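You operate a simulated robot arm through the tools that you are given. There is no shell and no other tool.

The job below is to be done with a simulated two-armed robot. You get a single attempt, and the scene is never put back.

TASK
Pick up the carton from the top of the check bench with one hand, pass it to the other hand and put it in the green tray on the side table. Set down upright: carton.

Only the result counts: the job must be done as asked and must still hold three seconds after the hand-in. Knocking over, shifting, dropping, spilling or breaking anything else fails it.

THE ROBOT
Two 6-joint arms with two-finger parallel grippers on one trunk, on a base that moves. Base frame: it is fixed to the floor where the robot stands at the start and does not move with it; the origin is under the middle of the robot, x ahead of it, y to its left, z up; the surface under the hand at the start is at about z = 860. Units: mm, rad, N and s.
The left shoulder is at the start at [-77, 177, 832], the right one opposite. With the tool pointing down near the work surface each hand reaches from about 100 to 720 mm from the robot's upright axis, wherever it stands, measured 20 degrees to its own side. Places, roughly: green tray on the side table (20x17 cm) [-1520, -880, 840]. Payload 1.57 kg a hand.
The tool frame of a hand sits at the grasp point between the pads (the TCP): z along the fingers, y along the line on which they close. The tips reach 30 mm beyond it. The gripper opens to 80 mm. The fingers are 17 mm wide and 12 mm thick; the gripper's body (40 by 82 mm) begins 80 mm behind the TCP.
Orientation is told as [roll, pitch, yaw] about the base's x, y, z axes, in that order, counted from this pose: with the fingers straight down and closing along the base's y, the tool's x points along the base's -x, its y along +y and its z along -z.

THE INTERFACE
- The arms move only by the tool nudge_tool. It takes "left_series", "right_series" or both (then of equal length, played together; a hand with none holds still); each is a list of rows, each a list of 7 numbers: the shift along the tool's x, y, z in cm, then the turn, a rotation vector about the tool's x, y, z in rad, then the opening in per cent of the stroke, from 0 (shut) to 100 (fully open). In form: [[dx, dy, dz, rx, ry, rz, grip], ...]. A call has 1 to 20 rows; each row shifts and turns the commanded pose from where the row before left it, along the tool's axes as they then stand. Rows are played at 5 a second. More than 50 mm and 0.15 rad between two rows, or a gripper value outside its range, and nothing of the call is played. Where a pose cannot be reached the arm comes as near as it can. A force on the tool above 40 N (or 10 N above the force at the start of the call, whichever is more), or a blocked arm, ends the call early, and 0.2 s more pass. Each finger travels about 72 mm/s and halts on what it meets, pressing with about 22 N; the grip force reading is that of the motor and also rises with nothing between the fingers. The clock runs only during rows and for 0.2 s after the last one: add rows that do not move to give the fingers time. It gives the time, the measured TCP pose, the force on the tool (base axes), the opening and the grip force at its end, in the units of the frame above (readings bear some noise), with the torque about the TCP (base axes, N m) and any sound that the robot's microphone picked up, and new pictures: "views" is both (left out), scene, wrist or none (wrist: the cameras of the hands that moved).
- Cameras (640 x 400 px; columns grow to the right, rows downward): "scene" is now at [37.6, -4, 1555.8]; the picture's right is [-0.05, -1.00, 0.00], its down [-0.75, 0.04, -0.66] and it looks along [0.66, -0.03, -0.75] (base axes); focal length 293 px, centre (320, 200). "left" rides on the left gripper at [72, 7, -122] in its tool frame; the picture's right is [-0.09, 1.00, 0.00], its down [-0.84, -0.08, -0.54] and it looks along [-0.54, -0.05, 0.84] (tool axes); focal length 238 px, centre (320, 200). "right" rides on the right gripper at [72, -7, -122] in its tool frame; the picture's right is [0.09, 1.00, 0.00], its down [-0.84, 0.08, -0.54] and it looks along [-0.54, 0.05, 0.84] (tool axes); focal length 238 px, centre (320, 200). There is no depth. A picture from a camera that has moved, and an enlarged one, comes with that camera's place and axes in the base frame and with its lens.
- raise_lower(by): moves the trunk up (or, below 0, down) by that many mm; the arms and the scene camera ride with it, the base frame stays. It gives what a move gives, with no picture.
- roll_base(legs): drives the robot by 1 to 6 legs, each [ahead, left, turn to the left] in mm, mm and rad, along the robot's own axes; the way and the turn of a leg run together, so that a leg with both is an arc; at most 1500 mm and 3.142 rad a leg. The arms and the cameras ride along, it lands a little off, and it stops where it bumps. It gives what a move gives, and a new picture of the scene camera.
- aim_head(pan, tilt): turns the head with the scene camera to pan (to the left, within 2.496 rad either way) and tilt (down, from -0.506 to 1.204), counted from straight ahead of the robot (the tilt from the chest, where the trunk bows). It gives what a move gives, and a new picture of the scene camera.
- close_up(camera, box): a new picture of the part [left, top, right, bottom] of that camera's present view, enlarged. It takes no simulated time.
- sign_off(): hands the job in; it is judged then, once.

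Places have to be worked out from the pictures, the camera data and where the tool is seen. Open the grippers and draw the arms clear of the work before you hand the job in, unless the task says otherwise.

The tools are called after ">>>" as name(argument=value, ...) on one line, values as JSON. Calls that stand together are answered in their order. nudge_tool: Moves the arms, as the interface text tells. Its arguments: {"type":"object","properties":{"left_series":{"type":"array"},"right_series":{"type":"array"},"views":{"type":"string","enum":["both","scene","wrist","none"]}},"required":[]} The other tools are called the same way: raise_lower (by) moves the trunk up or down; roll_base (legs) drives the base; aim_head (pan, tilt) turns the head that bears the scene camera; close_up (camera, box) takes an enlarged picture of a part of a camera's view; sign_off () hands the job in.

At the start:

```text
t: 0.0
left_position: [433.9, 136.5, 1144.2]
left_tcp_rot: [-0.001, -0.001, 0.0]
left_contact_force: [0.6, -0.3, -0.5]
left_torque: [-0.02, 0.03, -0.02]
left_finger_gap: 79.9
left_grip_force: 0.1
right_position: [361.9, -201.3, 1153.4]
right_tcp_rot: [0.001, -0.001, -0.001]
right_contact_force: [0.5, 0.5, 0.2]
right_torque: [-0.01, 0.0, 0.0]
right_finger_gap: 80.0
right_grip_force: 0.2
trunk travel left (down, up): [-275.0, 53.0]
robot x, y, heading: [-1.3, -2.7, -0.003]
head pan, tilt (commanded): [-0.047, 0.852]
```

scene: 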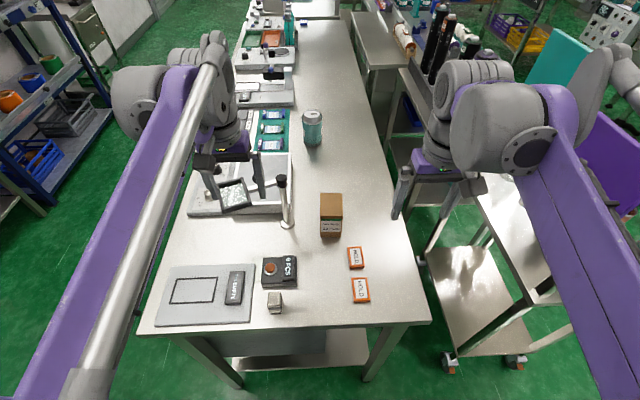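
right: 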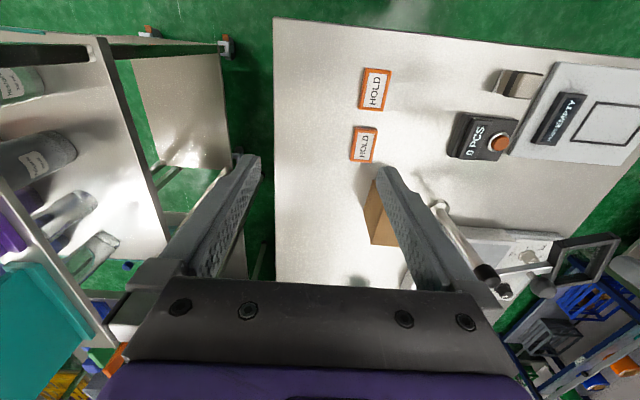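
left: 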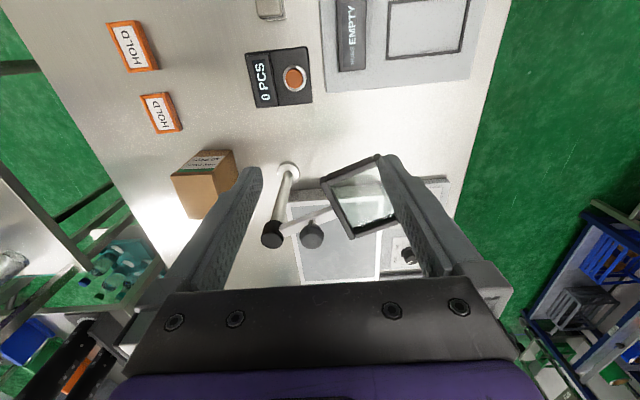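

I'll first look closely at the carton and its surroundings in the scene view, and at the left wrist view.

>>> close_up(camera="scene", box=[240, 160, 400, 260])

>>> close_up(camera="left", box=[120, 100, 280, 240])

>>> close_up(camera="right", box=[320, 120, 480, 260])

```text
4.00 times, centred on (320, 210) of scene
camera zoom: at [37.6, -4.0, 1555.8], right [-0.05, -1.0, 0.0], down [-0.75, 0.04, -0.66], along [0.66, -0.03, -0.75], focal length 1172 px, centre (320, 160)
```

zoom: 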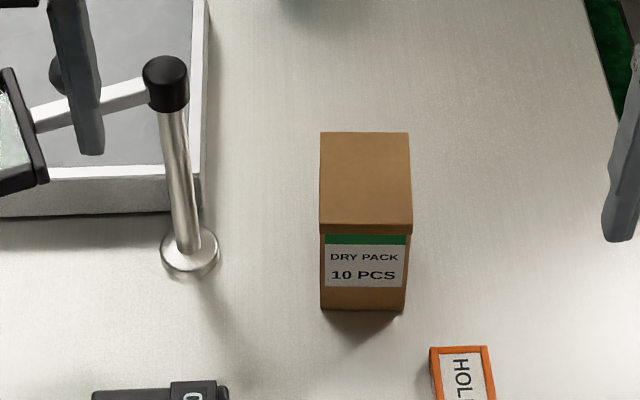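

```text
2.86 times, centred on (200, 170) of left
camera zoom: at [362.2, 143.9, 1266.6], right [0.09, 1.0, 0.0], down [0.84, -0.08, 0.54], along [0.54, -0.05, -0.84], focal length 681 px, centre (663, 286)
```

zoom: 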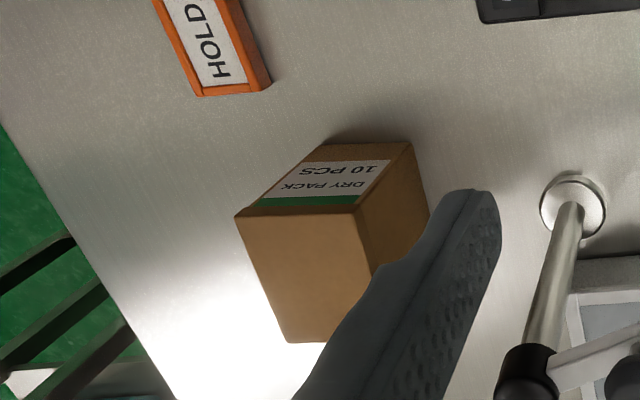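

```text
2.86 times, centred on (400, 190) of right
camera zoom: at [290.3, -207.4, 1275.8], right [-0.09, 1.0, 0.0], down [0.84, 0.08, 0.54], along [0.54, 0.05, -0.84], focal length 681 px, centre (91, 229)
```

zoom: 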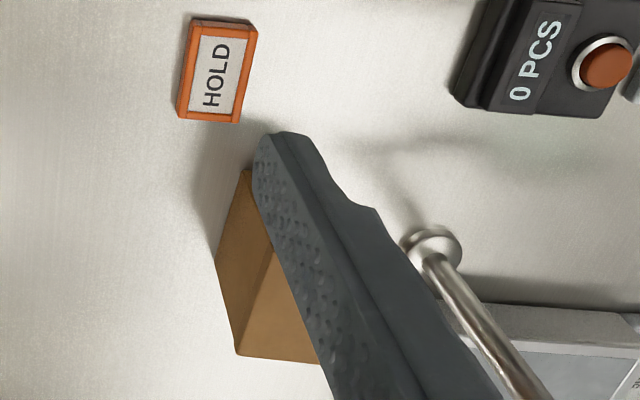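

The carton looks about 60 (y) × 80 (x) × 96 mm high, centred near [545, -57], on a surface at about z = 860. Before moving, I'll turn the head to look at the side table behind me on the right.

>>> aim_head(pan=-2.4, tilt=0.5)

>>> aim_head(pan=-1.5, tilt=0.6)

>>> aim_head(pan=2.4, tilt=0.5)

```text
t: 2.2
left_position: [434.1, 137.9, 1145.5]
left_tcp_rot: [0.0, 0.001, -0.001]
left_contact_force: [0.0, -0.9, 0.3]
left_torque: [0.0, 0.01, -0.03]
left_finger_gap: 79.9
left_grip_force: 0.1
right_position: [360.3, -200.1, 1154.0]
right_tcp_rot: [0.0, -0.002, 0.0]
right_contact_force: [-1.2, 0.1, -0.1]
right_torque: [0.04, 0.0, -0.01]
right_finger_gap: 80.1
right_grip_force: 0.0
trunk travel left (down, up): [-275.0, 53.0]
robot x, y, heading: [-0.8, 2.6, -0.001]
head pan, tilt (commanded): [-2.4, 0.499]
camera scene: at [-107.4, -61.8, 1586.0], right [-0.68, 0.74, 0.0], down [0.35, 0.32, -0.88], along [-0.65, -0.59, -0.48], focal length 293 px, centre (320, 200)
```

scene: 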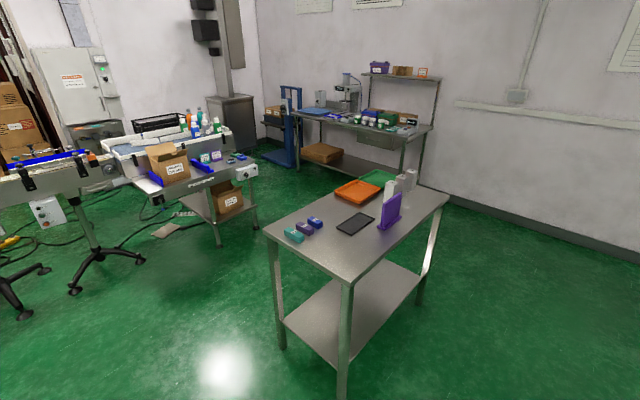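

```text
t: 3.4
left_position: [434.9, 139.0, 1143.2]
left_tcp_rot: [0.001, 0.0, 0.001]
left_contact_force: [0.0, 0.2, -0.5]
left_torque: [-0.02, -0.01, 0.0]
left_finger_gap: 79.8
left_grip_force: 0.1
right_position: [362.2, -200.7, 1153.0]
right_tcp_rot: [0.0, -0.001, 0.0]
right_contact_force: [0.3, 0.6, 0.3]
right_torque: [0.01, -0.02, -0.02]
right_finger_gap: 80.0
right_grip_force: 0.0
trunk travel left (down, up): [-275.0, 53.0]
robot x, y, heading: [1.5, 0.5, 0.002]
head pan, tilt (commanded): [-1.499, 0.6]
camera scene: at [-34.1, -88.5, 1576.9], right [-1.0, -0.07, 0.0], down [-0.04, 0.56, -0.83], along [0.06, -0.82, -0.56], focal length 293 px, centre (320, 200)
```

scene: 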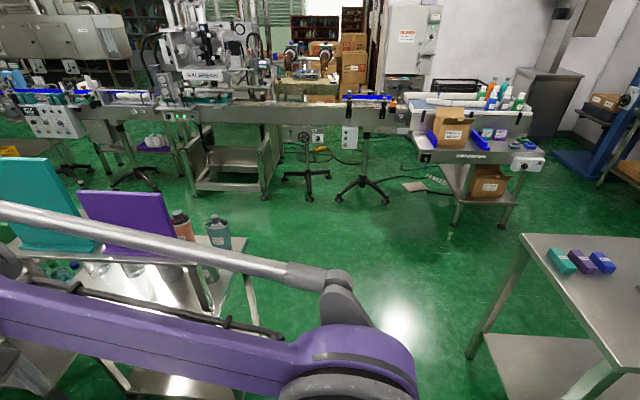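

```text
t: 6.6
left_position: [434.9, 137.5, 1145.2]
left_tcp_rot: [0.0, -0.002, -0.001]
left_contact_force: [1.0, 0.2, 0.9]
left_torque: [-0.02, -0.02, 0.03]
left_finger_gap: 80.5
left_grip_force: 0.0
right_position: [361.2, -200.8, 1153.9]
right_tcp_rot: [0.002, -0.001, 0.001]
right_contact_force: [0.8, 0.2, 0.8]
right_torque: [0.01, -0.02, 0.03]
right_finger_gap: 80.1
right_grip_force: 0.0
trunk travel left (down, up): [-275.0, 53.0]
robot x, y, heading: [4.5, 2.3, 0.004]
head pan, tilt (commanded): [2.4, 0.499]
camera scene: at [-107.4, 61.2, 1586.0], right [0.68, 0.74, 0.0], down [0.35, -0.32, -0.88], along [-0.65, 0.59, -0.48], focal length 293 px, centre (320, 200)
```

scene: 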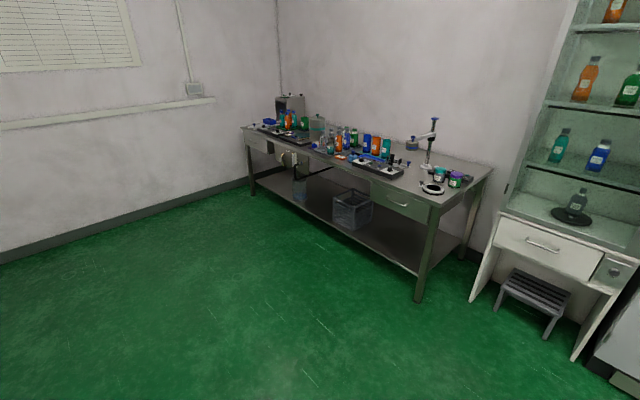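

The side table runs from about x -1660 to -745 and y -985 to -510, and the green tray is near its far end, which I can reach from the x = -1660 end. I'll turn the head back to the bench. Then the left hand moves out to the left, and the right hand moves in front of and above the carton and tilts about 45° so its fingers point forward and down.

>>> aim_head(pan=-0.05, tilt=0.85)

>>> nudge_tool(left_series=[[0, 3, 0, 0, 0, 0, 100], [0, 3, 0, 0, 0, 0, 100], [0, 3, 0, 0, 0, 0, 100], [0, 3, 0, 0, 0, 0, 100], [0, 0, 0, 0, 0, 0, 100], [0, 0, 0, 0, 0, 0, 100], [0, 0, 0, 0, 0, 0, 100], [0, 0, 0, 0, 0, 0, 100], [0, 0, 0, 0, 0, 0, 100], [0, 0, 0, 0, 0, 0, 100], [0, 0, 0, 0, 0, 0, 100]], right_series=[[-0.8, 3.6, 2.8, 0, 0, 0, 100], [-0.8, 3.6, 2.8, 0, 0, 0, 100], [-0.8, 3.6, 2.8, 0, 0, 0, 100], [-0.8, 3.6, 2.8, 0, 0, 0, 100], [0, 0, 0, 0, -0.131, 0, 100], [0, 0, 0, 0, -0.131, 0, 100], [0, 0, 0, 0, -0.131, 0, 100], [0, 0, 0, 0, -0.131, 0, 100], [0, 0, 0, 0, -0.131, 0, 100], [0, 0, 0, 0, -0.131, 0, 100], [0, 0, 0, 0, 0, 0, 100]], views="both")

```text
t: 8.8
left_position: [434.5, 138.6, 1144.7]
left_tcp_rot: [0.0, 0.0, 0.001]
left_contact_force: [-1.6, 0.5, 0.2]
left_torque: [-0.03, -0.02, 0.02]
left_finger_gap: 80.0
left_grip_force: 0.1
right_position: [361.6, -201.6, 1153.5]
right_tcp_rot: [0.001, 0.0, -0.001]
right_contact_force: [0.9, -0.2, -0.8]
right_torque: [-0.02, 0.02, 0.02]
right_finger_gap: 80.2
right_grip_force: 0.0
trunk travel left (down, up): [-275.0, 53.0]
robot x, y, heading: [0.6, 1.0, 0.002]
head pan, tilt (commanded): [-0.051, 0.85]
camera scene: at [37.7, -4.2, 1556.0], right [-0.05, -1.0, 0.0], down [-0.75, 0.04, -0.66], along [0.66, -0.03, -0.75], focal length 293 px, centre (320, 200)
```

scene: 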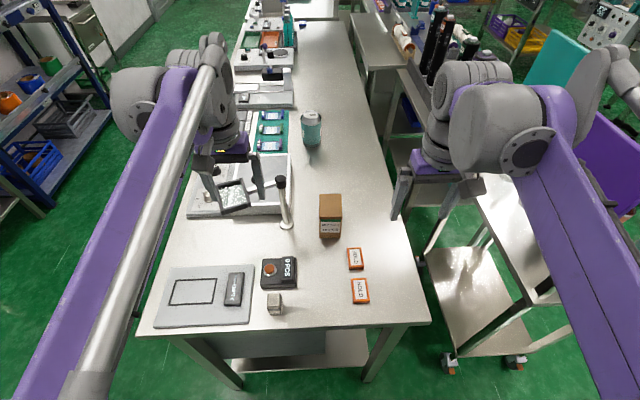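

```text
t: 11.2
left_position: [434.2, 256.0, 1144.7]
left_tcp_rot: [0.0, 0.0, -0.002]
left_contact_force: [0.3, -0.2, 0.5]
left_torque: [0.01, -0.02, 0.01]
left_finger_gap: 79.9
left_grip_force: 0.1
right_position: [393.8, -57.1, 1041.8]
right_tcp_rot: [0.001, -0.788, -0.001]
right_contact_force: [0.8, -0.1, 0.3]
right_torque: [0.0, 0.0, -0.01]
right_finger_gap: 79.6
right_grip_force: 0.0
trunk travel left (down, up): [-275.0, 53.0]
robot x, y, heading: [1.5, -1.2, 0.004]
head pan, tilt (commanded): [-0.051, 0.85]
camera scene: at [38.1, -4.1, 1556.0], right [-0.05, -1.0, 0.0], down [-0.75, 0.04, -0.66], along [0.66, -0.03, -0.75], focal length 293 px, centre (320, 200)
camera right: at [256.9, -63.3, 1077.0], right [-0.07, 1.0, -0.07], down [0.21, 0.08, 0.98], along [0.98, 0.05, -0.21], focal length 238 px, centre (320, 200)
camera left: at [362.0, 262.5, 1267.7], right [0.09, 1.0, 0.0], down [0.84, -0.08, 0.54], along [0.54, -0.05, -0.84], focal length 238 px, centre (320, 200)
```

scene: 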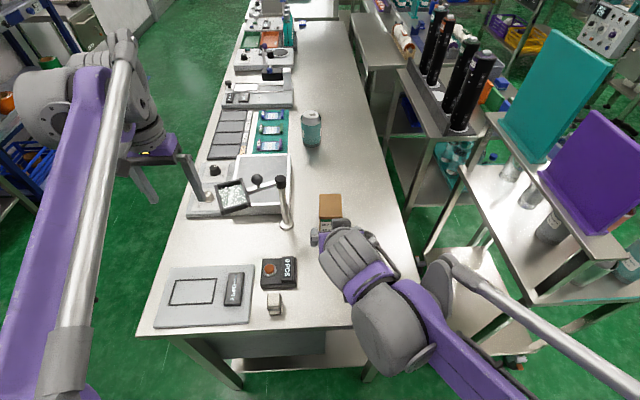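
right: 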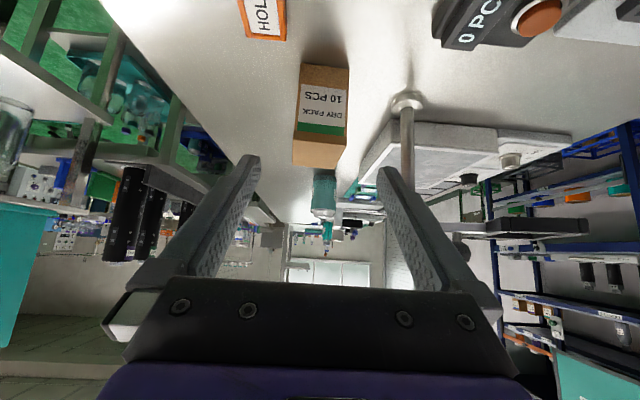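
left: 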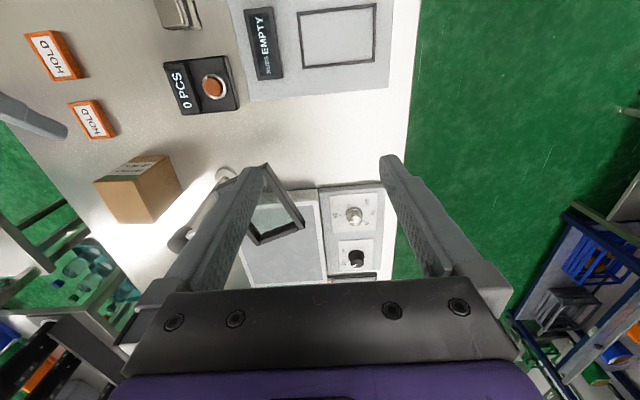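

The tilt works and both hands are clear. I'll zoom the right and left wrist views to pin down the carton's exact position and yaw.

>>> close_up(camera="right", box=[260, 40, 400, 180])

>>> close_up(camera="left", box=[60, 90, 240, 250])

>>> close_up(camera="scene", box=[260, 170, 420, 310])

```text
2.86 times, centred on (330, 110) of right
camera zoom: at [256.9, -63.3, 1077.0], right [-0.07, 1.0, -0.07], down [0.21, 0.08, 0.98], along [0.98, 0.05, -0.21], focal length 681 px, centre (291, 457)
```

zoom: 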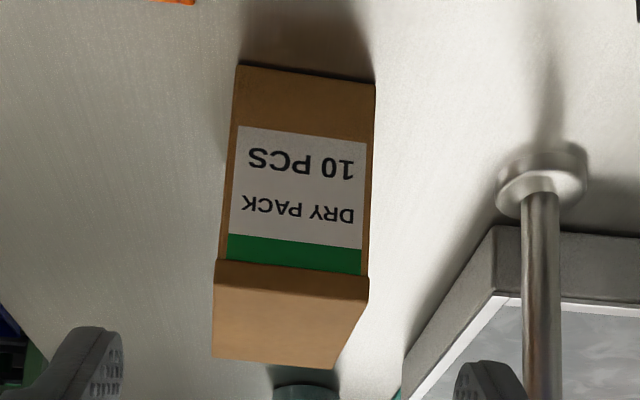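

```text
2.50 times, centred on (150, 170) of left
camera zoom: at [362.0, 262.5, 1267.7], right [0.09, 1.0, 0.0], down [0.84, -0.08, 0.54], along [0.54, -0.05, -0.84], focal length 596 px, centre (745, 275)
```

zoom: 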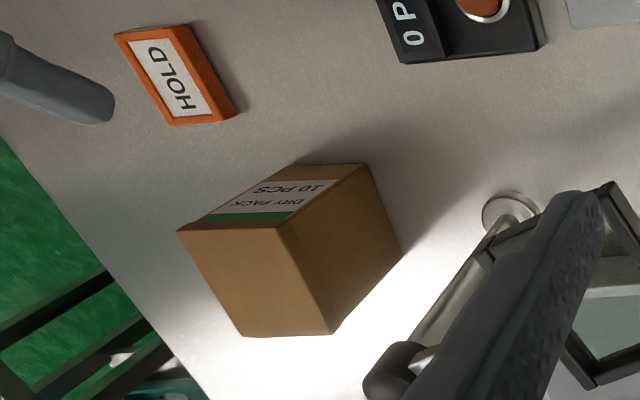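

```text
2.86 times, centred on (340, 240) of scene
camera zoom: at [38.1, -4.1, 1556.0], right [-0.05, -1.0, 0.0], down [-0.75, 0.04, -0.66], along [0.66, -0.03, -0.75], focal length 838 px, centre (263, 86)
```

zoom: 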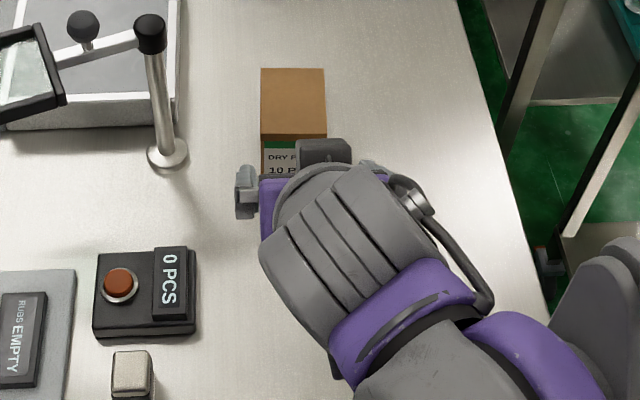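

Both wrist views agree: the carton is 60×80×100 mm, centred at about [541.5, -57], with a yaw of about -0.048. I'll match the yaw, line up laterally, and move 90 mm along the tool axis so the tips stop just short of the carton.

>>> nudge_tool(right_series=[[0.35, 0.73, 0, 0.034, 0, 0.034, 100], [0, 0, 2.5, 0, 0, 0, 100], [0, 0, 2.5, 0, 0, 0, 100], [0, 0, 2.0, 0, 0, 0, 100], [0, 0, 2.0, 0, 0, 0, 100], [0, 0, 0, 0, 0, 0, 100]], views="both")

```text
t: 12.6
left_position: [432.7, 256.1, 1146.0]
left_tcp_rot: [-0.001, 0.0, -0.001]
left_contact_force: [1.1, 0.1, 0.2]
left_torque: [0.04, -0.01, -0.02]
left_finger_gap: 80.3
left_grip_force: 0.0
right_position: [455.3, -53.5, 975.7]
right_tcp_rot: [-0.001, -0.787, -0.049]
right_contact_force: [0.1, 0.5, 1.1]
right_torque: [-0.05, -0.01, -0.01]
right_finger_gap: 80.0
right_grip_force: 0.1
trunk travel left (down, up): [-275.0, 53.0]
robot x, y, heading: [-0.5, -1.1, 0.003]
head pan, tilt (commanded): [-0.051, 0.85]
camera scene: at [37.2, -4.4, 1556.0], right [-0.05, -1.0, 0.0], down [-0.75, 0.04, -0.66], along [0.66, -0.03, -0.75], focal length 293 px, centre (320, 200)
camera right: at [317.4, -53.3, 1010.5], right [-0.02, 1.0, -0.07], down [0.21, 0.07, 0.98], along [0.98, 0.0, -0.21], focal length 238 px, centre (320, 200)
```

scene: 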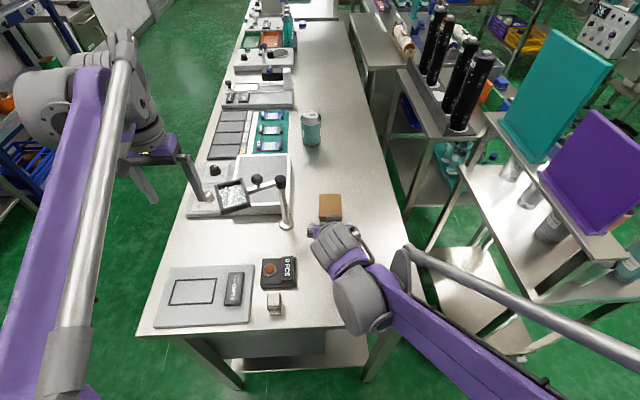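
right: 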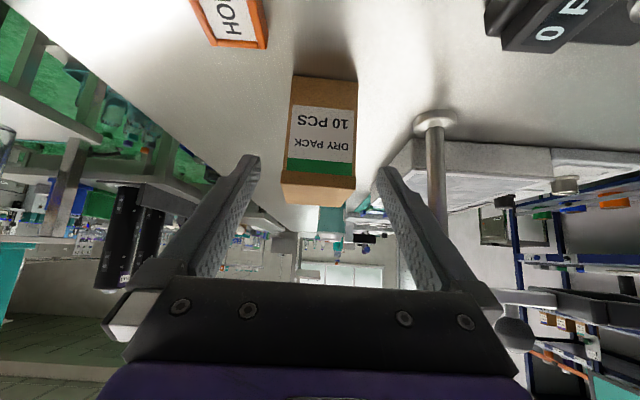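

The carton sits centred between the open fingers and the yaw matches. I'll move the remaining 107 mm along the tool axis, in smaller steps, to surround the carton.

>>> nudge_tool(right_series=[[0, 0.07, 2.0, 0, 0, 0, 100], [0, 0, 2.0, 0, 0, 0, 100], [0, 0, 2.0, 0, 0, 0, 100], [0, 0, 2.0, 0, 0, 0, 100], [0, 0, 1.5, 0, 0, 0, 100], [0, 0, 1.2, 0, 0, 0, 100], [0, 0, 0, 0, 0, 0, 100]], views="both")

```text
t: 14.2
left_position: [433.6, 256.0, 1145.6]
left_tcp_rot: [0.0, 0.0, -0.001]
left_contact_force: [0.4, 0.4, 0.2]
left_torque: [0.01, 0.01, 0.0]
left_finger_gap: 80.1
left_grip_force: 0.2
right_position: [531.1, -55.4, 901.7]
right_tcp_rot: [-0.001, -0.788, -0.048]
right_contact_force: [-1.0, 0.0, 0.0]
right_torque: [0.01, 0.01, 0.01]
right_finger_gap: 80.0
right_grip_force: 0.0
trunk travel left (down, up): [-275.0, 53.0]
robot x, y, heading: [-0.6, -0.8, -0.006]
head pan, tilt (commanded): [-0.051, 0.85]
camera scene: at [37.4, -4.3, 1556.0], right [-0.05, -1.0, 0.0], down [-0.75, 0.04, -0.66], along [0.66, -0.03, -0.75], focal length 293 px, centre (320, 200)
camera right: at [394.4, -55.0, 936.2], right [-0.02, 1.0, -0.06], down [0.21, 0.07, 0.98], along [0.98, 0.0, -0.21], focal length 238 px, centre (320, 200)
```

scene: 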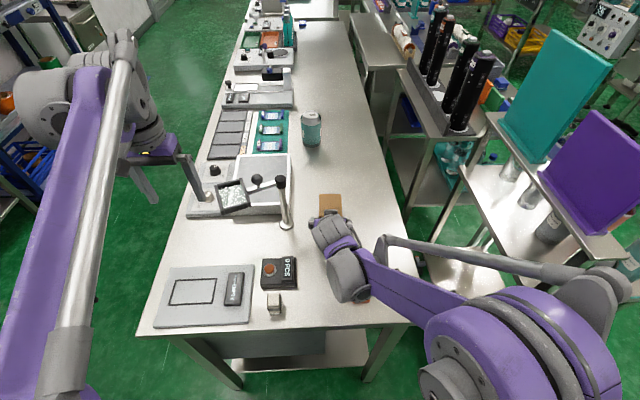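
right: 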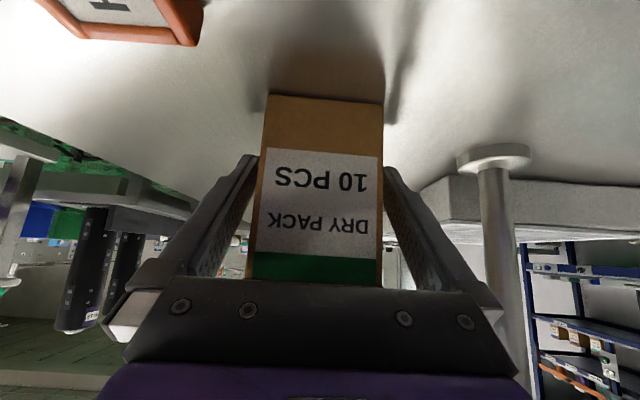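

The fingers straddle the carton on both sides without touching it. I'm closing the right gripper now.

>>> nudge_tool(right_series=[[0, 0, 0, 0, 0, 0, 0], [0, 0, 0, 0, 0, 0, 0], [0, 0, 0, 0, 0, 0, 0], [0, 0, 0, 0, 0, 0, 0], [0, 0, 0, 0, 0, 0, 0]], views="wrist")

```text
t: 15.4
left_position: [433.5, 255.6, 1145.2]
left_tcp_rot: [0.001, 0.0, 0.0]
left_contact_force: [-0.1, 1.1, 0.1]
left_torque: [-0.01, -0.01, -0.05]
left_finger_gap: 79.7
left_grip_force: 0.0
right_position: [530.7, -56.1, 900.4]
right_tcp_rot: [0.0, -0.786, -0.052]
right_contact_force: [0.7, -0.6, 0.4]
right_torque: [-0.02, -0.02, 0.0]
right_finger_gap: 60.0
right_grip_force: 21.8
trunk travel left (down, up): [-275.0, 53.0]
robot x, y, heading: [-2.5, 1.9, -0.003]
head pan, tilt (commanded): [-0.051, 0.85]
camera right: at [394.5, -55.0, 936.3], right [-0.02, 1.0, -0.07], down [0.21, 0.07, 0.98], along [0.98, 0.0, -0.21], focal length 238 px, centre (320, 200)
```

right: 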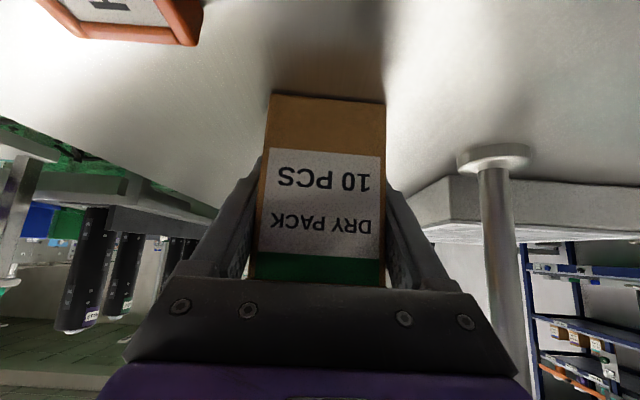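

The gripper is closed on the carton with a 60 mm gap and 22 N. I'll lift straight up about 100 mm and check the load reading.

>>> nudge_tool(right_series=[[-0.71, 0, -0.71, 0, 0, 0, 0], [-0.71, 0, -0.71, 0, 0, 0, 0], [-1.42, 0, -1.41, 0, 0, 0, 0], [-1.42, 0, -1.41, 0, 0, 0, 0], [-1.42, 0, -1.41, 0, 0, 0, 0], [-1.42, 0, -1.41, 0, 0, 0, 0], [0, 0, 0, 0, 0, 0, 0]], views="both")

```text
t: 17.0
left_position: [433.7, 255.6, 1144.3]
left_tcp_rot: [-0.002, 0.002, 0.0]
left_contact_force: [0.7, -0.5, 0.3]
left_torque: [0.03, 0.02, 0.02]
left_finger_gap: 79.8
left_grip_force: 0.3
right_position: [530.0, -57.6, 1001.7]
right_tcp_rot: [0.0, -0.786, -0.05]
right_contact_force: [0.7, 0.3, -2.6]
right_torque: [0.02, 0.0, -0.03]
right_finger_gap: 59.8
right_grip_force: 22.2
trunk travel left (down, up): [-275.0, 53.0]
robot x, y, heading: [0.7, -0.3, -0.005]
head pan, tilt (commanded): [-0.051, 0.85]
camera scene: at [38.1, -4.2, 1556.0], right [-0.05, -1.0, 0.0], down [-0.75, 0.04, -0.66], along [0.66, -0.03, -0.75], focal length 293 px, centre (320, 200)
camera right: at [393.2, -55.7, 1036.8], right [-0.02, 1.0, -0.07], down [0.21, 0.07, 0.98], along [0.98, 0.0, -0.21], focal length 238 px, centre (320, 200)
```

scene: 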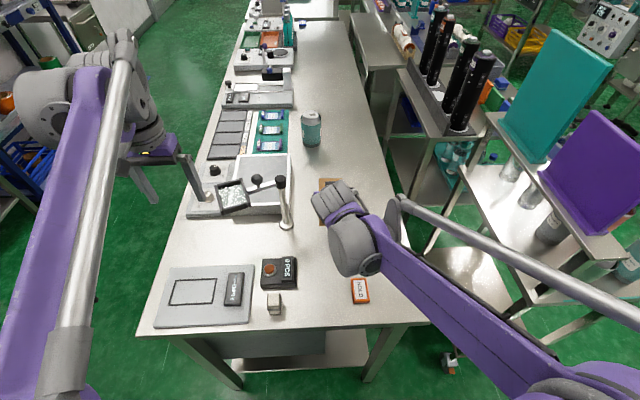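
right: 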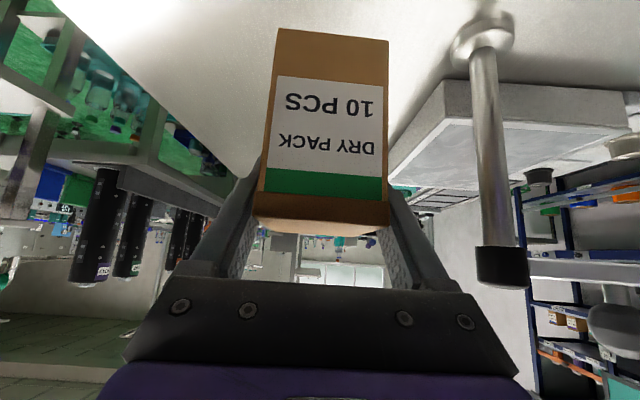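

The load reads about 2.6 N, but the carton seems to sit lower in the fingers than before the lift. I'll zoom in to check for slip or rotation before moving again.

>>> close_up(camera="right", box=[200, 10, 440, 300])

>>> close_up(camera="scene", box=[270, 150, 410, 290])

>>> close_up(camera="left", box=[0, 80, 240, 280])

```text
1.38 times, centred on (320, 155) of right
camera zoom: at [393.2, -55.7, 1036.8], right [-0.02, 1.0, -0.07], down [0.21, 0.07, 0.98], along [0.98, 0.0, -0.21], focal length 329 px, centre (320, 262)
```

zoom: 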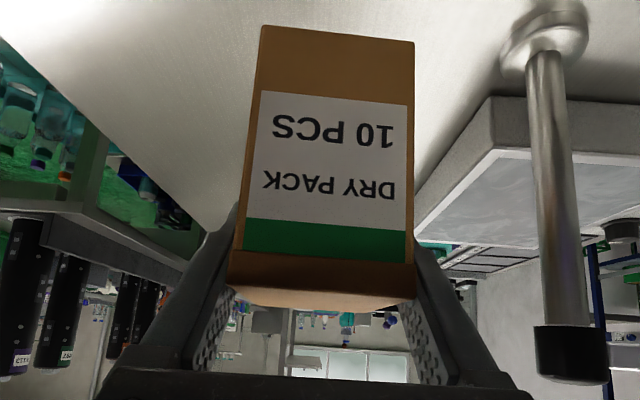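

```text
2.86 times, centred on (340, 220) of scene
camera zoom: at [38.1, -4.2, 1556.0], right [-0.05, -1.0, 0.0], down [-0.75, 0.04, -0.66], along [0.66, -0.03, -0.75], focal length 838 px, centre (263, 143)
```

zoom: 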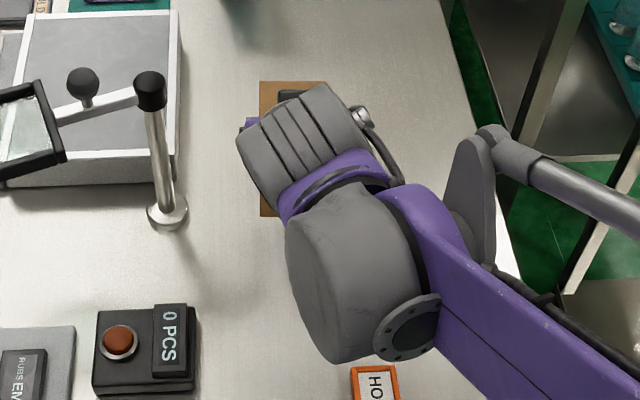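

```text
2.00 times, centred on (120, 180) of left
camera zoom: at [362.0, 262.4, 1267.7], right [0.09, 1.0, 0.0], down [0.84, -0.08, 0.54], along [0.54, -0.05, -0.84], focal length 477 px, centre (720, 240)
```

zoom: 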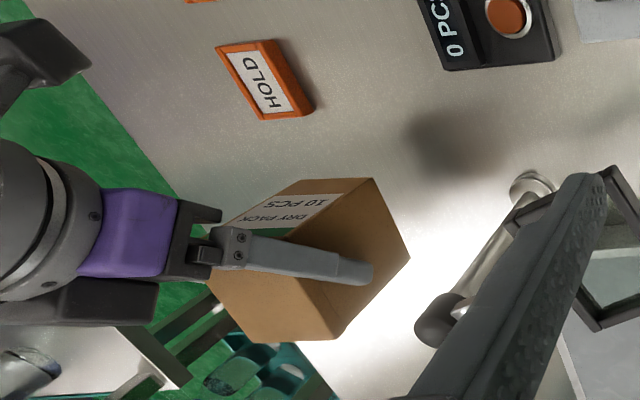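

Both wrist views show the carton still upright, but it slid roughly 35 mm down in the fingers. I'll hold still for a moment and compare, to see whether the slip is still going on.

>>> nudge_tool(right_series=[[0, 0, 0, 0, 0, 0, 0], [0, 0, 0, 0, 0, 0, 0], [0, 0, 0, 0, 0, 0, 0]], views="wrist")

>>> close_up(camera="left", box=[0, 80, 240, 280])

```text
t: 17.8
left_position: [433.7, 256.4, 1146.0]
left_tcp_rot: [-0.001, 0.001, 0.001]
left_contact_force: [0.7, -0.2, 0.4]
left_torque: [0.01, 0.01, 0.0]
left_finger_gap: 80.1
left_grip_force: 0.1
right_position: [529.6, -55.3, 1002.0]
right_tcp_rot: [0.001, -0.788, -0.049]
right_contact_force: [-0.7, -1.1, -1.6]
right_torque: [-0.01, 0.0, 0.01]
right_finger_gap: 59.6
right_grip_force: 22.1
trunk travel left (down, up): [-275.0, 53.0]
robot x, y, heading: [2.6, 1.2, 0.002]
head pan, tilt (commanded): [-0.051, 0.85]
camera right: at [393.2, -55.7, 1036.5], right [-0.02, 1.0, -0.07], down [0.21, 0.07, 0.98], along [0.98, 0.0, -0.21], focal length 238 px, centre (320, 200)
```

right: 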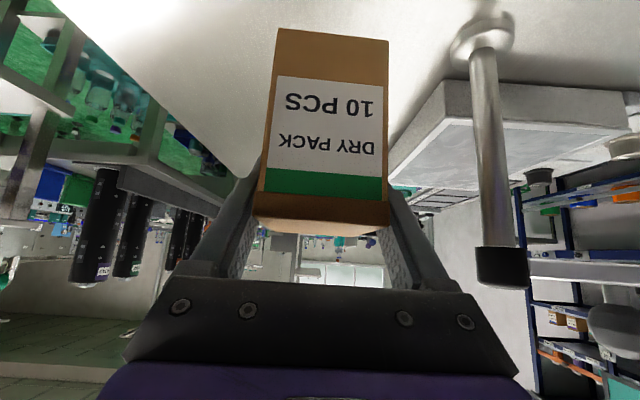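

```text
2.00 times, centred on (120, 180) of left
camera zoom: at [361.8, 262.4, 1267.8], right [0.09, 1.0, 0.0], down [0.84, -0.08, 0.54], along [0.54, -0.05, -0.84], focal length 477 px, centre (720, 240)
```

zoom: 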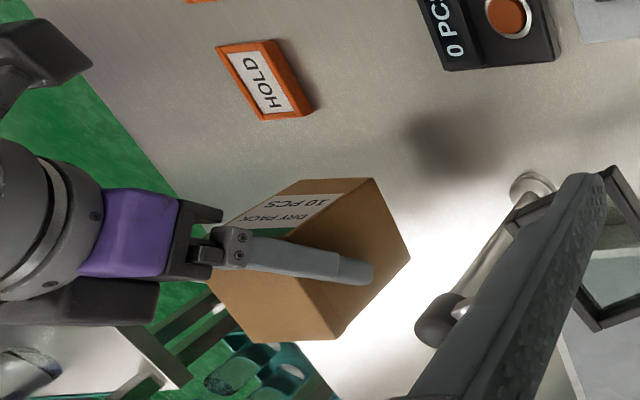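

The slip has stopped. The carton is upright with its bottom near z 922 and the fingers about 20 mm below its top. I want a lower grip, so I'll bring it slowly back to just above its original spot.

>>> nudge_tool(right_series=[[0.36, 0, 0.35, 0, 0, 0, 0], [0.36, 0, 0.35, 0, 0, 0, 0], [0.36, 0, 0.35, 0, 0, 0, 0], [0.36, 0, 0.35, 0, 0, 0, 0], [0.36, 0, 0.35, 0, 0, 0, 0], [0.36, 0, 0.35, 0, 0, 0, 0], [0.36, 0, 0.35, 0, 0, 0, 0], [0.36, 0, 0.35, 0, 0, 0, 0], [0.36, 0, 0.35, 0, 0, 0, 0], [0.36, 0, 0.35, 0, 0, 0, 0], [0, 0, 0, 0, 0, 0, 0]], views="wrist")

>>> close_up(camera="left", box=[0, 80, 240, 280])

```text
t: 20.2
left_position: [433.1, 257.0, 1145.5]
left_tcp_rot: [-0.002, 0.0, 0.0]
left_contact_force: [0.0, 0.4, -0.1]
left_torque: [-0.01, 0.02, 0.01]
left_finger_gap: 80.2
left_grip_force: 0.1
right_position: [530.2, -55.9, 950.4]
right_tcp_rot: [0.001, -0.788, -0.05]
right_contact_force: [0.5, 0.3, -0.8]
right_torque: [0.0, 0.0, 0.0]
right_finger_gap: 60.1
right_grip_force: 21.8
trunk travel left (down, up): [-275.0, 53.0]
robot x, y, heading: [6.0, 3.5, -0.003]
head pan, tilt (commanded): [-0.051, 0.85]
camera right: at [393.2, -55.1, 985.6], right [-0.02, 1.0, -0.07], down [0.21, 0.07, 0.98], along [0.98, 0.0, -0.21], focal length 238 px, centre (320, 200)
```

right: 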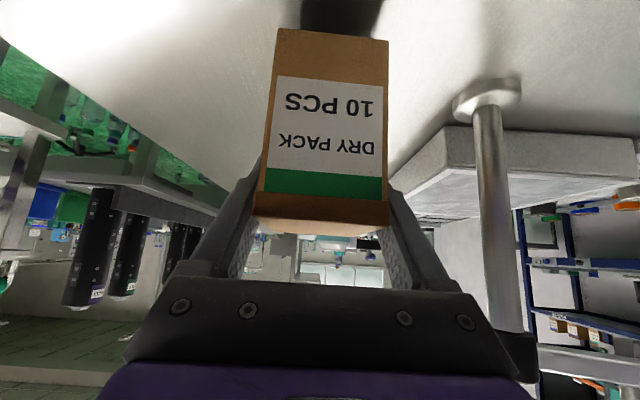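

```text
2.00 times, centred on (120, 180) of left
camera zoom: at [361.8, 262.4, 1267.8], right [0.09, 1.0, 0.0], down [0.84, -0.08, 0.54], along [0.54, -0.05, -0.84], focal length 477 px, centre (720, 240)
```

zoom: 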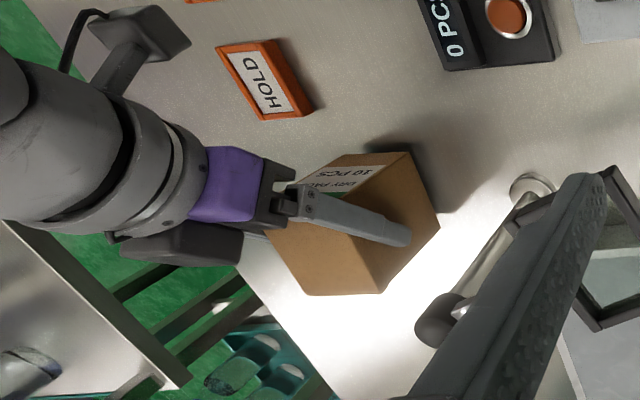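

The carton held with no slip during the slow lowering; its bottom is now about 10 mm above the bench. With it this low, I'll test a slow 20 mm raise to see if it slips going up.

>>> nudge_tool(right_series=[[-0.36, 0, -0.35, 0, 0, 0, 0], [-0.36, 0, -0.35, 0, 0, 0, 0], [-0.36, 0, -0.35, 0, 0, 0, 0], [-0.36, 0, -0.35, 0, 0, 0, 0], [0, 0, 0, 0, 0, 0, 0]], views="wrist")

```text
t: 21.4
left_position: [434.8, 255.7, 1145.0]
left_tcp_rot: [0.001, 0.0, 0.001]
left_contact_force: [-0.1, 0.0, 0.2]
left_torque: [-0.02, -0.01, 0.02]
left_finger_gap: 80.0
left_grip_force: 0.1
right_position: [531.2, -56.5, 970.3]
right_tcp_rot: [0.0, -0.787, -0.048]
right_contact_force: [0.4, 0.1, -1.1]
right_torque: [0.01, 0.0, -0.01]
right_finger_gap: 59.8
right_grip_force: 21.7
trunk travel left (down, up): [-275.0, 53.0]
robot x, y, heading: [0.4, 0.4, -0.002]
head pan, tilt (commanded): [-0.051, 0.85]
camera right: at [393.6, -56.0, 1005.8], right [-0.02, 1.0, -0.07], down [0.21, 0.07, 0.98], along [0.98, 0.0, -0.21], focal length 238 px, centre (320, 200)
```

right: 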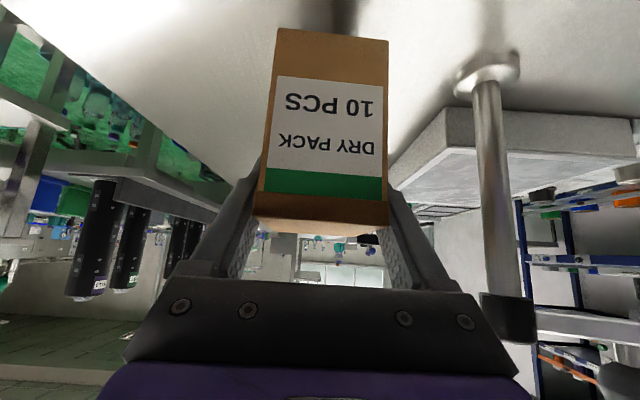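

There's no slip at 25 mm/s, so slow moves are safe. I'll lower it onto the bench, about 29 mm, gently for a lower regrip.

>>> nudge_tool(right_series=[[0.36, 0, 0.35, 0, 0, 0, 0], [0.36, 0, 0.35, 0, 0, 0, 0], [0.36, 0, 0.35, 0, 0, 0, 0], [0.36, 0, 0.35, 0, 0, 0, 0], [0.21, 0, 0.21, 0, 0, 0, 0], [0.14, 0, 0.14, 0, 0, 0, 0], [0.14, 0, 0.14, 0, 0, 0, 0], [0.07, 0, 0.07, 0, 0, 0, 0], [0, 0, 0, 0, 0, 0, 0]], views="wrist")

```text
t: 23.4
left_position: [433.9, 256.6, 1145.6]
left_tcp_rot: [-0.001, 0.0, -0.001]
left_contact_force: [-0.3, 0.6, 0.3]
left_torque: [0.0, 0.0, 0.01]
left_finger_gap: 79.9
left_grip_force: 0.0
right_position: [529.7, -56.2, 941.1]
right_tcp_rot: [0.001, -0.787, -0.049]
right_contact_force: [0.8, -0.2, -1.4]
right_torque: [-0.01, 0.0, -0.01]
right_finger_gap: 60.0
right_grip_force: 22.1
trunk travel left (down, up): [-275.0, 53.0]
robot x, y, heading: [0.9, -2.2, -0.002]
head pan, tilt (commanded): [-0.051, 0.85]
camera right: at [393.9, -55.9, 976.9], right [-0.02, 1.0, -0.07], down [0.21, 0.07, 0.98], along [0.98, 0.0, -0.21], focal length 238 px, centre (320, 200)
```

right: 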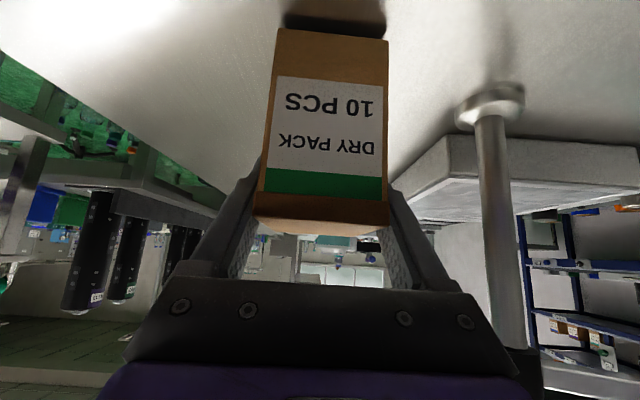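

The load still reads about -1.4 N, so the carton hasn't touched down. I'll lower it in 1 mm steps.

>>> nudge_tool(right_series=[[0.07, 0, 0.07, 0, 0, 0, 0], [0.07, 0, 0.07, 0, 0, 0, 0], [0.07, 0, 0.07, 0, 0, 0, 0], [0.07, 0, 0.07, 0, 0, 0, 0], [0.07, 0, 0.07, 0, 0, 0, 0], [0, 0, 0, 0, 0, 0, 0]], views="wrist")

>>> close_up(camera="left", box=[80, 80, 240, 240])

```text
t: 24.8
left_position: [434.2, 256.0, 1145.9]
left_tcp_rot: [0.0, 0.0, 0.0]
left_contact_force: [-0.6, 0.2, 0.3]
left_torque: [0.01, -0.01, -0.03]
left_finger_gap: 79.9
left_grip_force: 0.1
right_position: [530.7, -55.4, 938.5]
right_tcp_rot: [0.001, -0.788, -0.049]
right_contact_force: [1.1, -2.0, 12.9]
right_torque: [-0.27, 0.45, 0.06]
right_finger_gap: 59.9
right_grip_force: 21.7
trunk travel left (down, up): [-275.0, 53.0]
robot x, y, heading: [1.1, 0.1, -0.0]
head pan, tilt (commanded): [-0.051, 0.85]
camera right: at [393.7, -55.6, 973.0], right [-0.02, 1.0, -0.07], down [0.21, 0.07, 0.98], along [0.98, 0.0, -0.21], focal length 238 px, centre (320, 200)
```

right: 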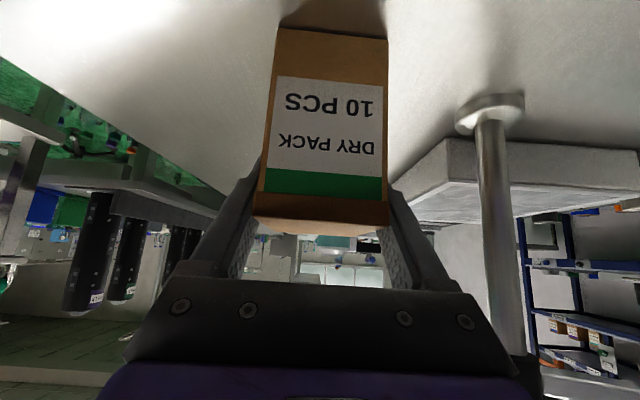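

```text
2.50 times, centred on (160, 160) of left
camera zoom: at [361.0, 262.3, 1268.3], right [0.09, 1.0, 0.0], down [0.84, -0.08, 0.54], along [0.54, -0.05, -0.84], focal length 596 px, centre (720, 300)
```

zoom: 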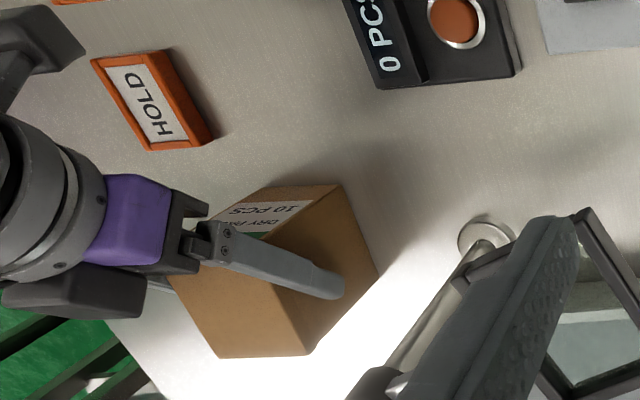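

It's touched down: +12.9 N upward with no slip, so the friction is actually decent. I'll ease off 1 mm, open, lower the hand 38 mm around the standing carton and look.

>>> nudge_tool(right_series=[[-0.08, 0, -0.08, 0, 0, 0, 0], [0, 0, 0, 0, 0, 0, 0], [0, 0, 0, 0, 0, 0, 100], [0, 0, 0, 0, 0, 0, 100], [0, 0, 0, 0, 0, 0, 100], [0.71, 0, 0.7, 0, 0, 0, 100], [0.71, 0, 0.7, 0, 0, 0, 100], [0.71, 0, 0.7, 0, 0, 0, 100], [0.63, 0, 0.62, 0, 0, 0, 100], [0, 0, 0, 0, 0, 0, 100]], views="both")

>>> close_up(camera="left", box=[80, 80, 240, 240])

```text
t: 27.0
left_position: [433.7, 256.5, 1145.4]
left_tcp_rot: [-0.001, 0.0, -0.001]
left_contact_force: [0.2, 0.2, -0.1]
left_torque: [0.02, 0.01, -0.02]
left_finger_gap: 80.2
left_grip_force: 0.1
right_position: [530.6, -55.7, 900.6]
right_tcp_rot: [0.0, -0.787, -0.049]
right_contact_force: [0.0, 0.8, -0.6]
right_torque: [0.02, -0.01, 0.05]
right_finger_gap: 80.0
right_grip_force: 0.0
trunk travel left (down, up): [-275.0, 53.0]
robot x, y, heading: [5.1, -0.9, -0.003]
head pan, tilt (commanded): [-0.051, 0.85]
camera scene: at [37.6, -4.3, 1556.0], right [-0.05, -1.0, 0.0], down [-0.75, 0.04, -0.66], along [0.66, -0.03, -0.75], focal length 293 px, centre (320, 200)
camera right: at [393.2, -55.4, 935.3], right [-0.02, 1.0, -0.07], down [0.21, 0.07, 0.98], along [0.98, 0.0, -0.21], focal length 238 px, centre (320, 200)
```

scene: 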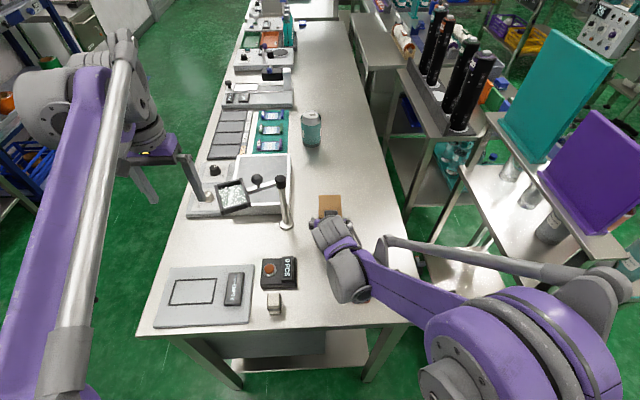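
right: 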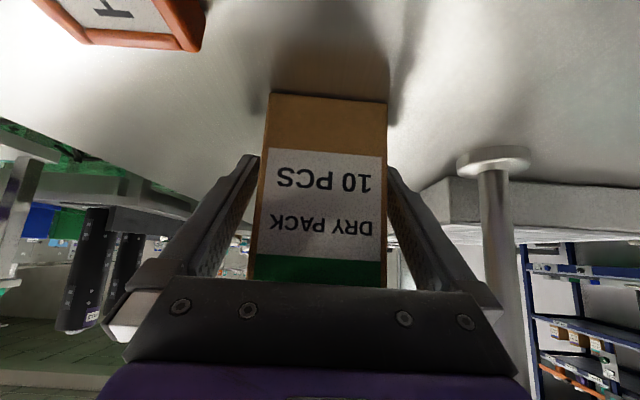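

```text
2.50 times, centred on (160, 160) of left
camera zoom: at [361.6, 262.4, 1267.9], right [0.09, 1.0, 0.0], down [0.84, -0.08, 0.54], along [0.54, -0.05, -0.84], focal length 596 px, centre (720, 300)
```

zoom: 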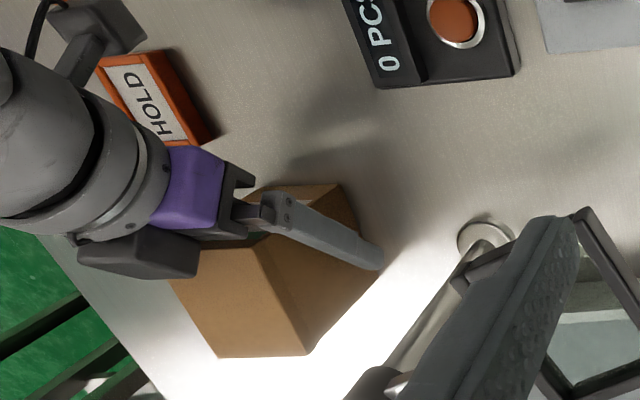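

The carton stands upright between the open fingers at the low grip height. I'll close, wait for full force, then lift only 30 mm very slowly and check for slip.

>>> nudge_tool(right_series=[[0, 0, 0, 0, 0, 0, 0], [0, 0, 0, 0, 0, 0, 0], [0, 0, 0, 0, 0, 0, 0], [0, 0, 0, 0, 0, 0, 0], [0, 0, 0, 0, 0, 0, 0], [0, 0, 0, 0, 0, 0, 0], [-0.21, 0, -0.21, 0, 0, 0, 0], [-0.21, 0, -0.21, 0, 0, 0, 0], [-0.21, 0, -0.21, 0, 0, 0, 0], [-0.21, 0, -0.21, 0, 0, 0, 0], [-0.21, 0, -0.21, 0, 0, 0, 0], [-0.21, 0, -0.21, 0, 0, 0, 0], [-0.21, 0, -0.21, 0, 0, 0, 0], [-0.21, 0, -0.21, 0, 0, 0, 0], [-0.21, 0, -0.21, 0, 0, 0, 0], [-0.21, 0, -0.21, 0, 0, 0, 0], [0, 0, 0, 0, 0, 0, 0]], views="wrist")

>>> close_up(camera="left", box=[80, 80, 240, 240])

```text
t: 30.6
left_position: [434.2, 256.0, 1146.2]
left_tcp_rot: [0.0, -0.001, 0.0]
left_contact_force: [-0.9, 0.6, -0.6]
left_torque: [0.02, -0.01, 0.03]
left_finger_gap: 79.8
left_grip_force: 0.1
right_position: [530.0, -55.6, 927.7]
right_tcp_rot: [-0.001, -0.787, -0.049]
right_contact_force: [0.9, 0.0, -2.7]
right_torque: [0.02, 0.02, -0.02]
right_finger_gap: 60.0
right_grip_force: 21.9
trunk travel left (down, up): [-275.0, 53.0]
robot x, y, heading: [-0.5, -1.7, -0.001]
head pan, tilt (commanded): [-0.051, 0.85]
camera right: at [392.5, -55.7, 964.4], right [-0.02, 1.0, -0.07], down [0.21, 0.07, 0.98], along [0.98, 0.0, -0.21], focal length 238 px, centre (320, 200)
```

right: 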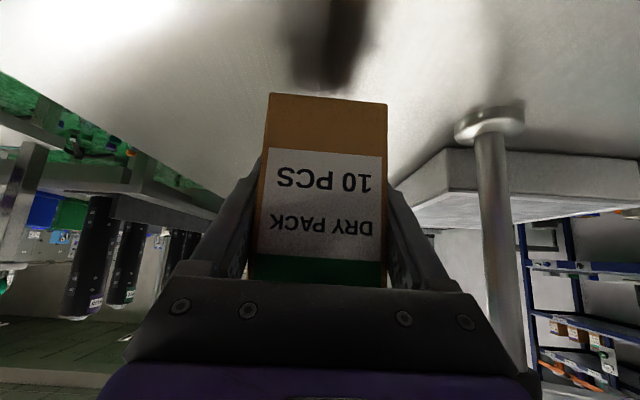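

```text
2.50 times, centred on (160, 160) of left
camera zoom: at [361.9, 262.4, 1267.8], right [0.09, 1.0, 0.0], down [0.84, -0.08, 0.54], along [0.54, -0.05, -0.84], focal length 596 px, centre (720, 300)
```

zoom: 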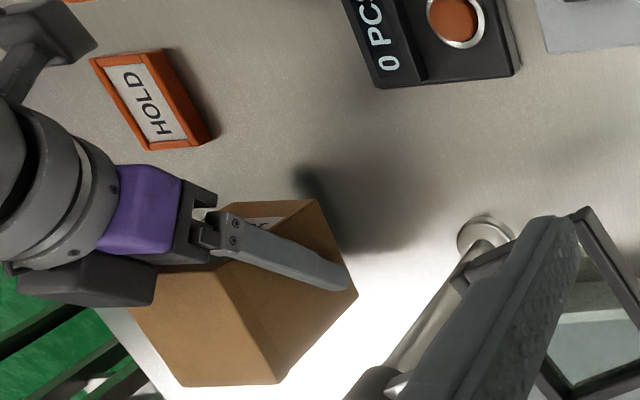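

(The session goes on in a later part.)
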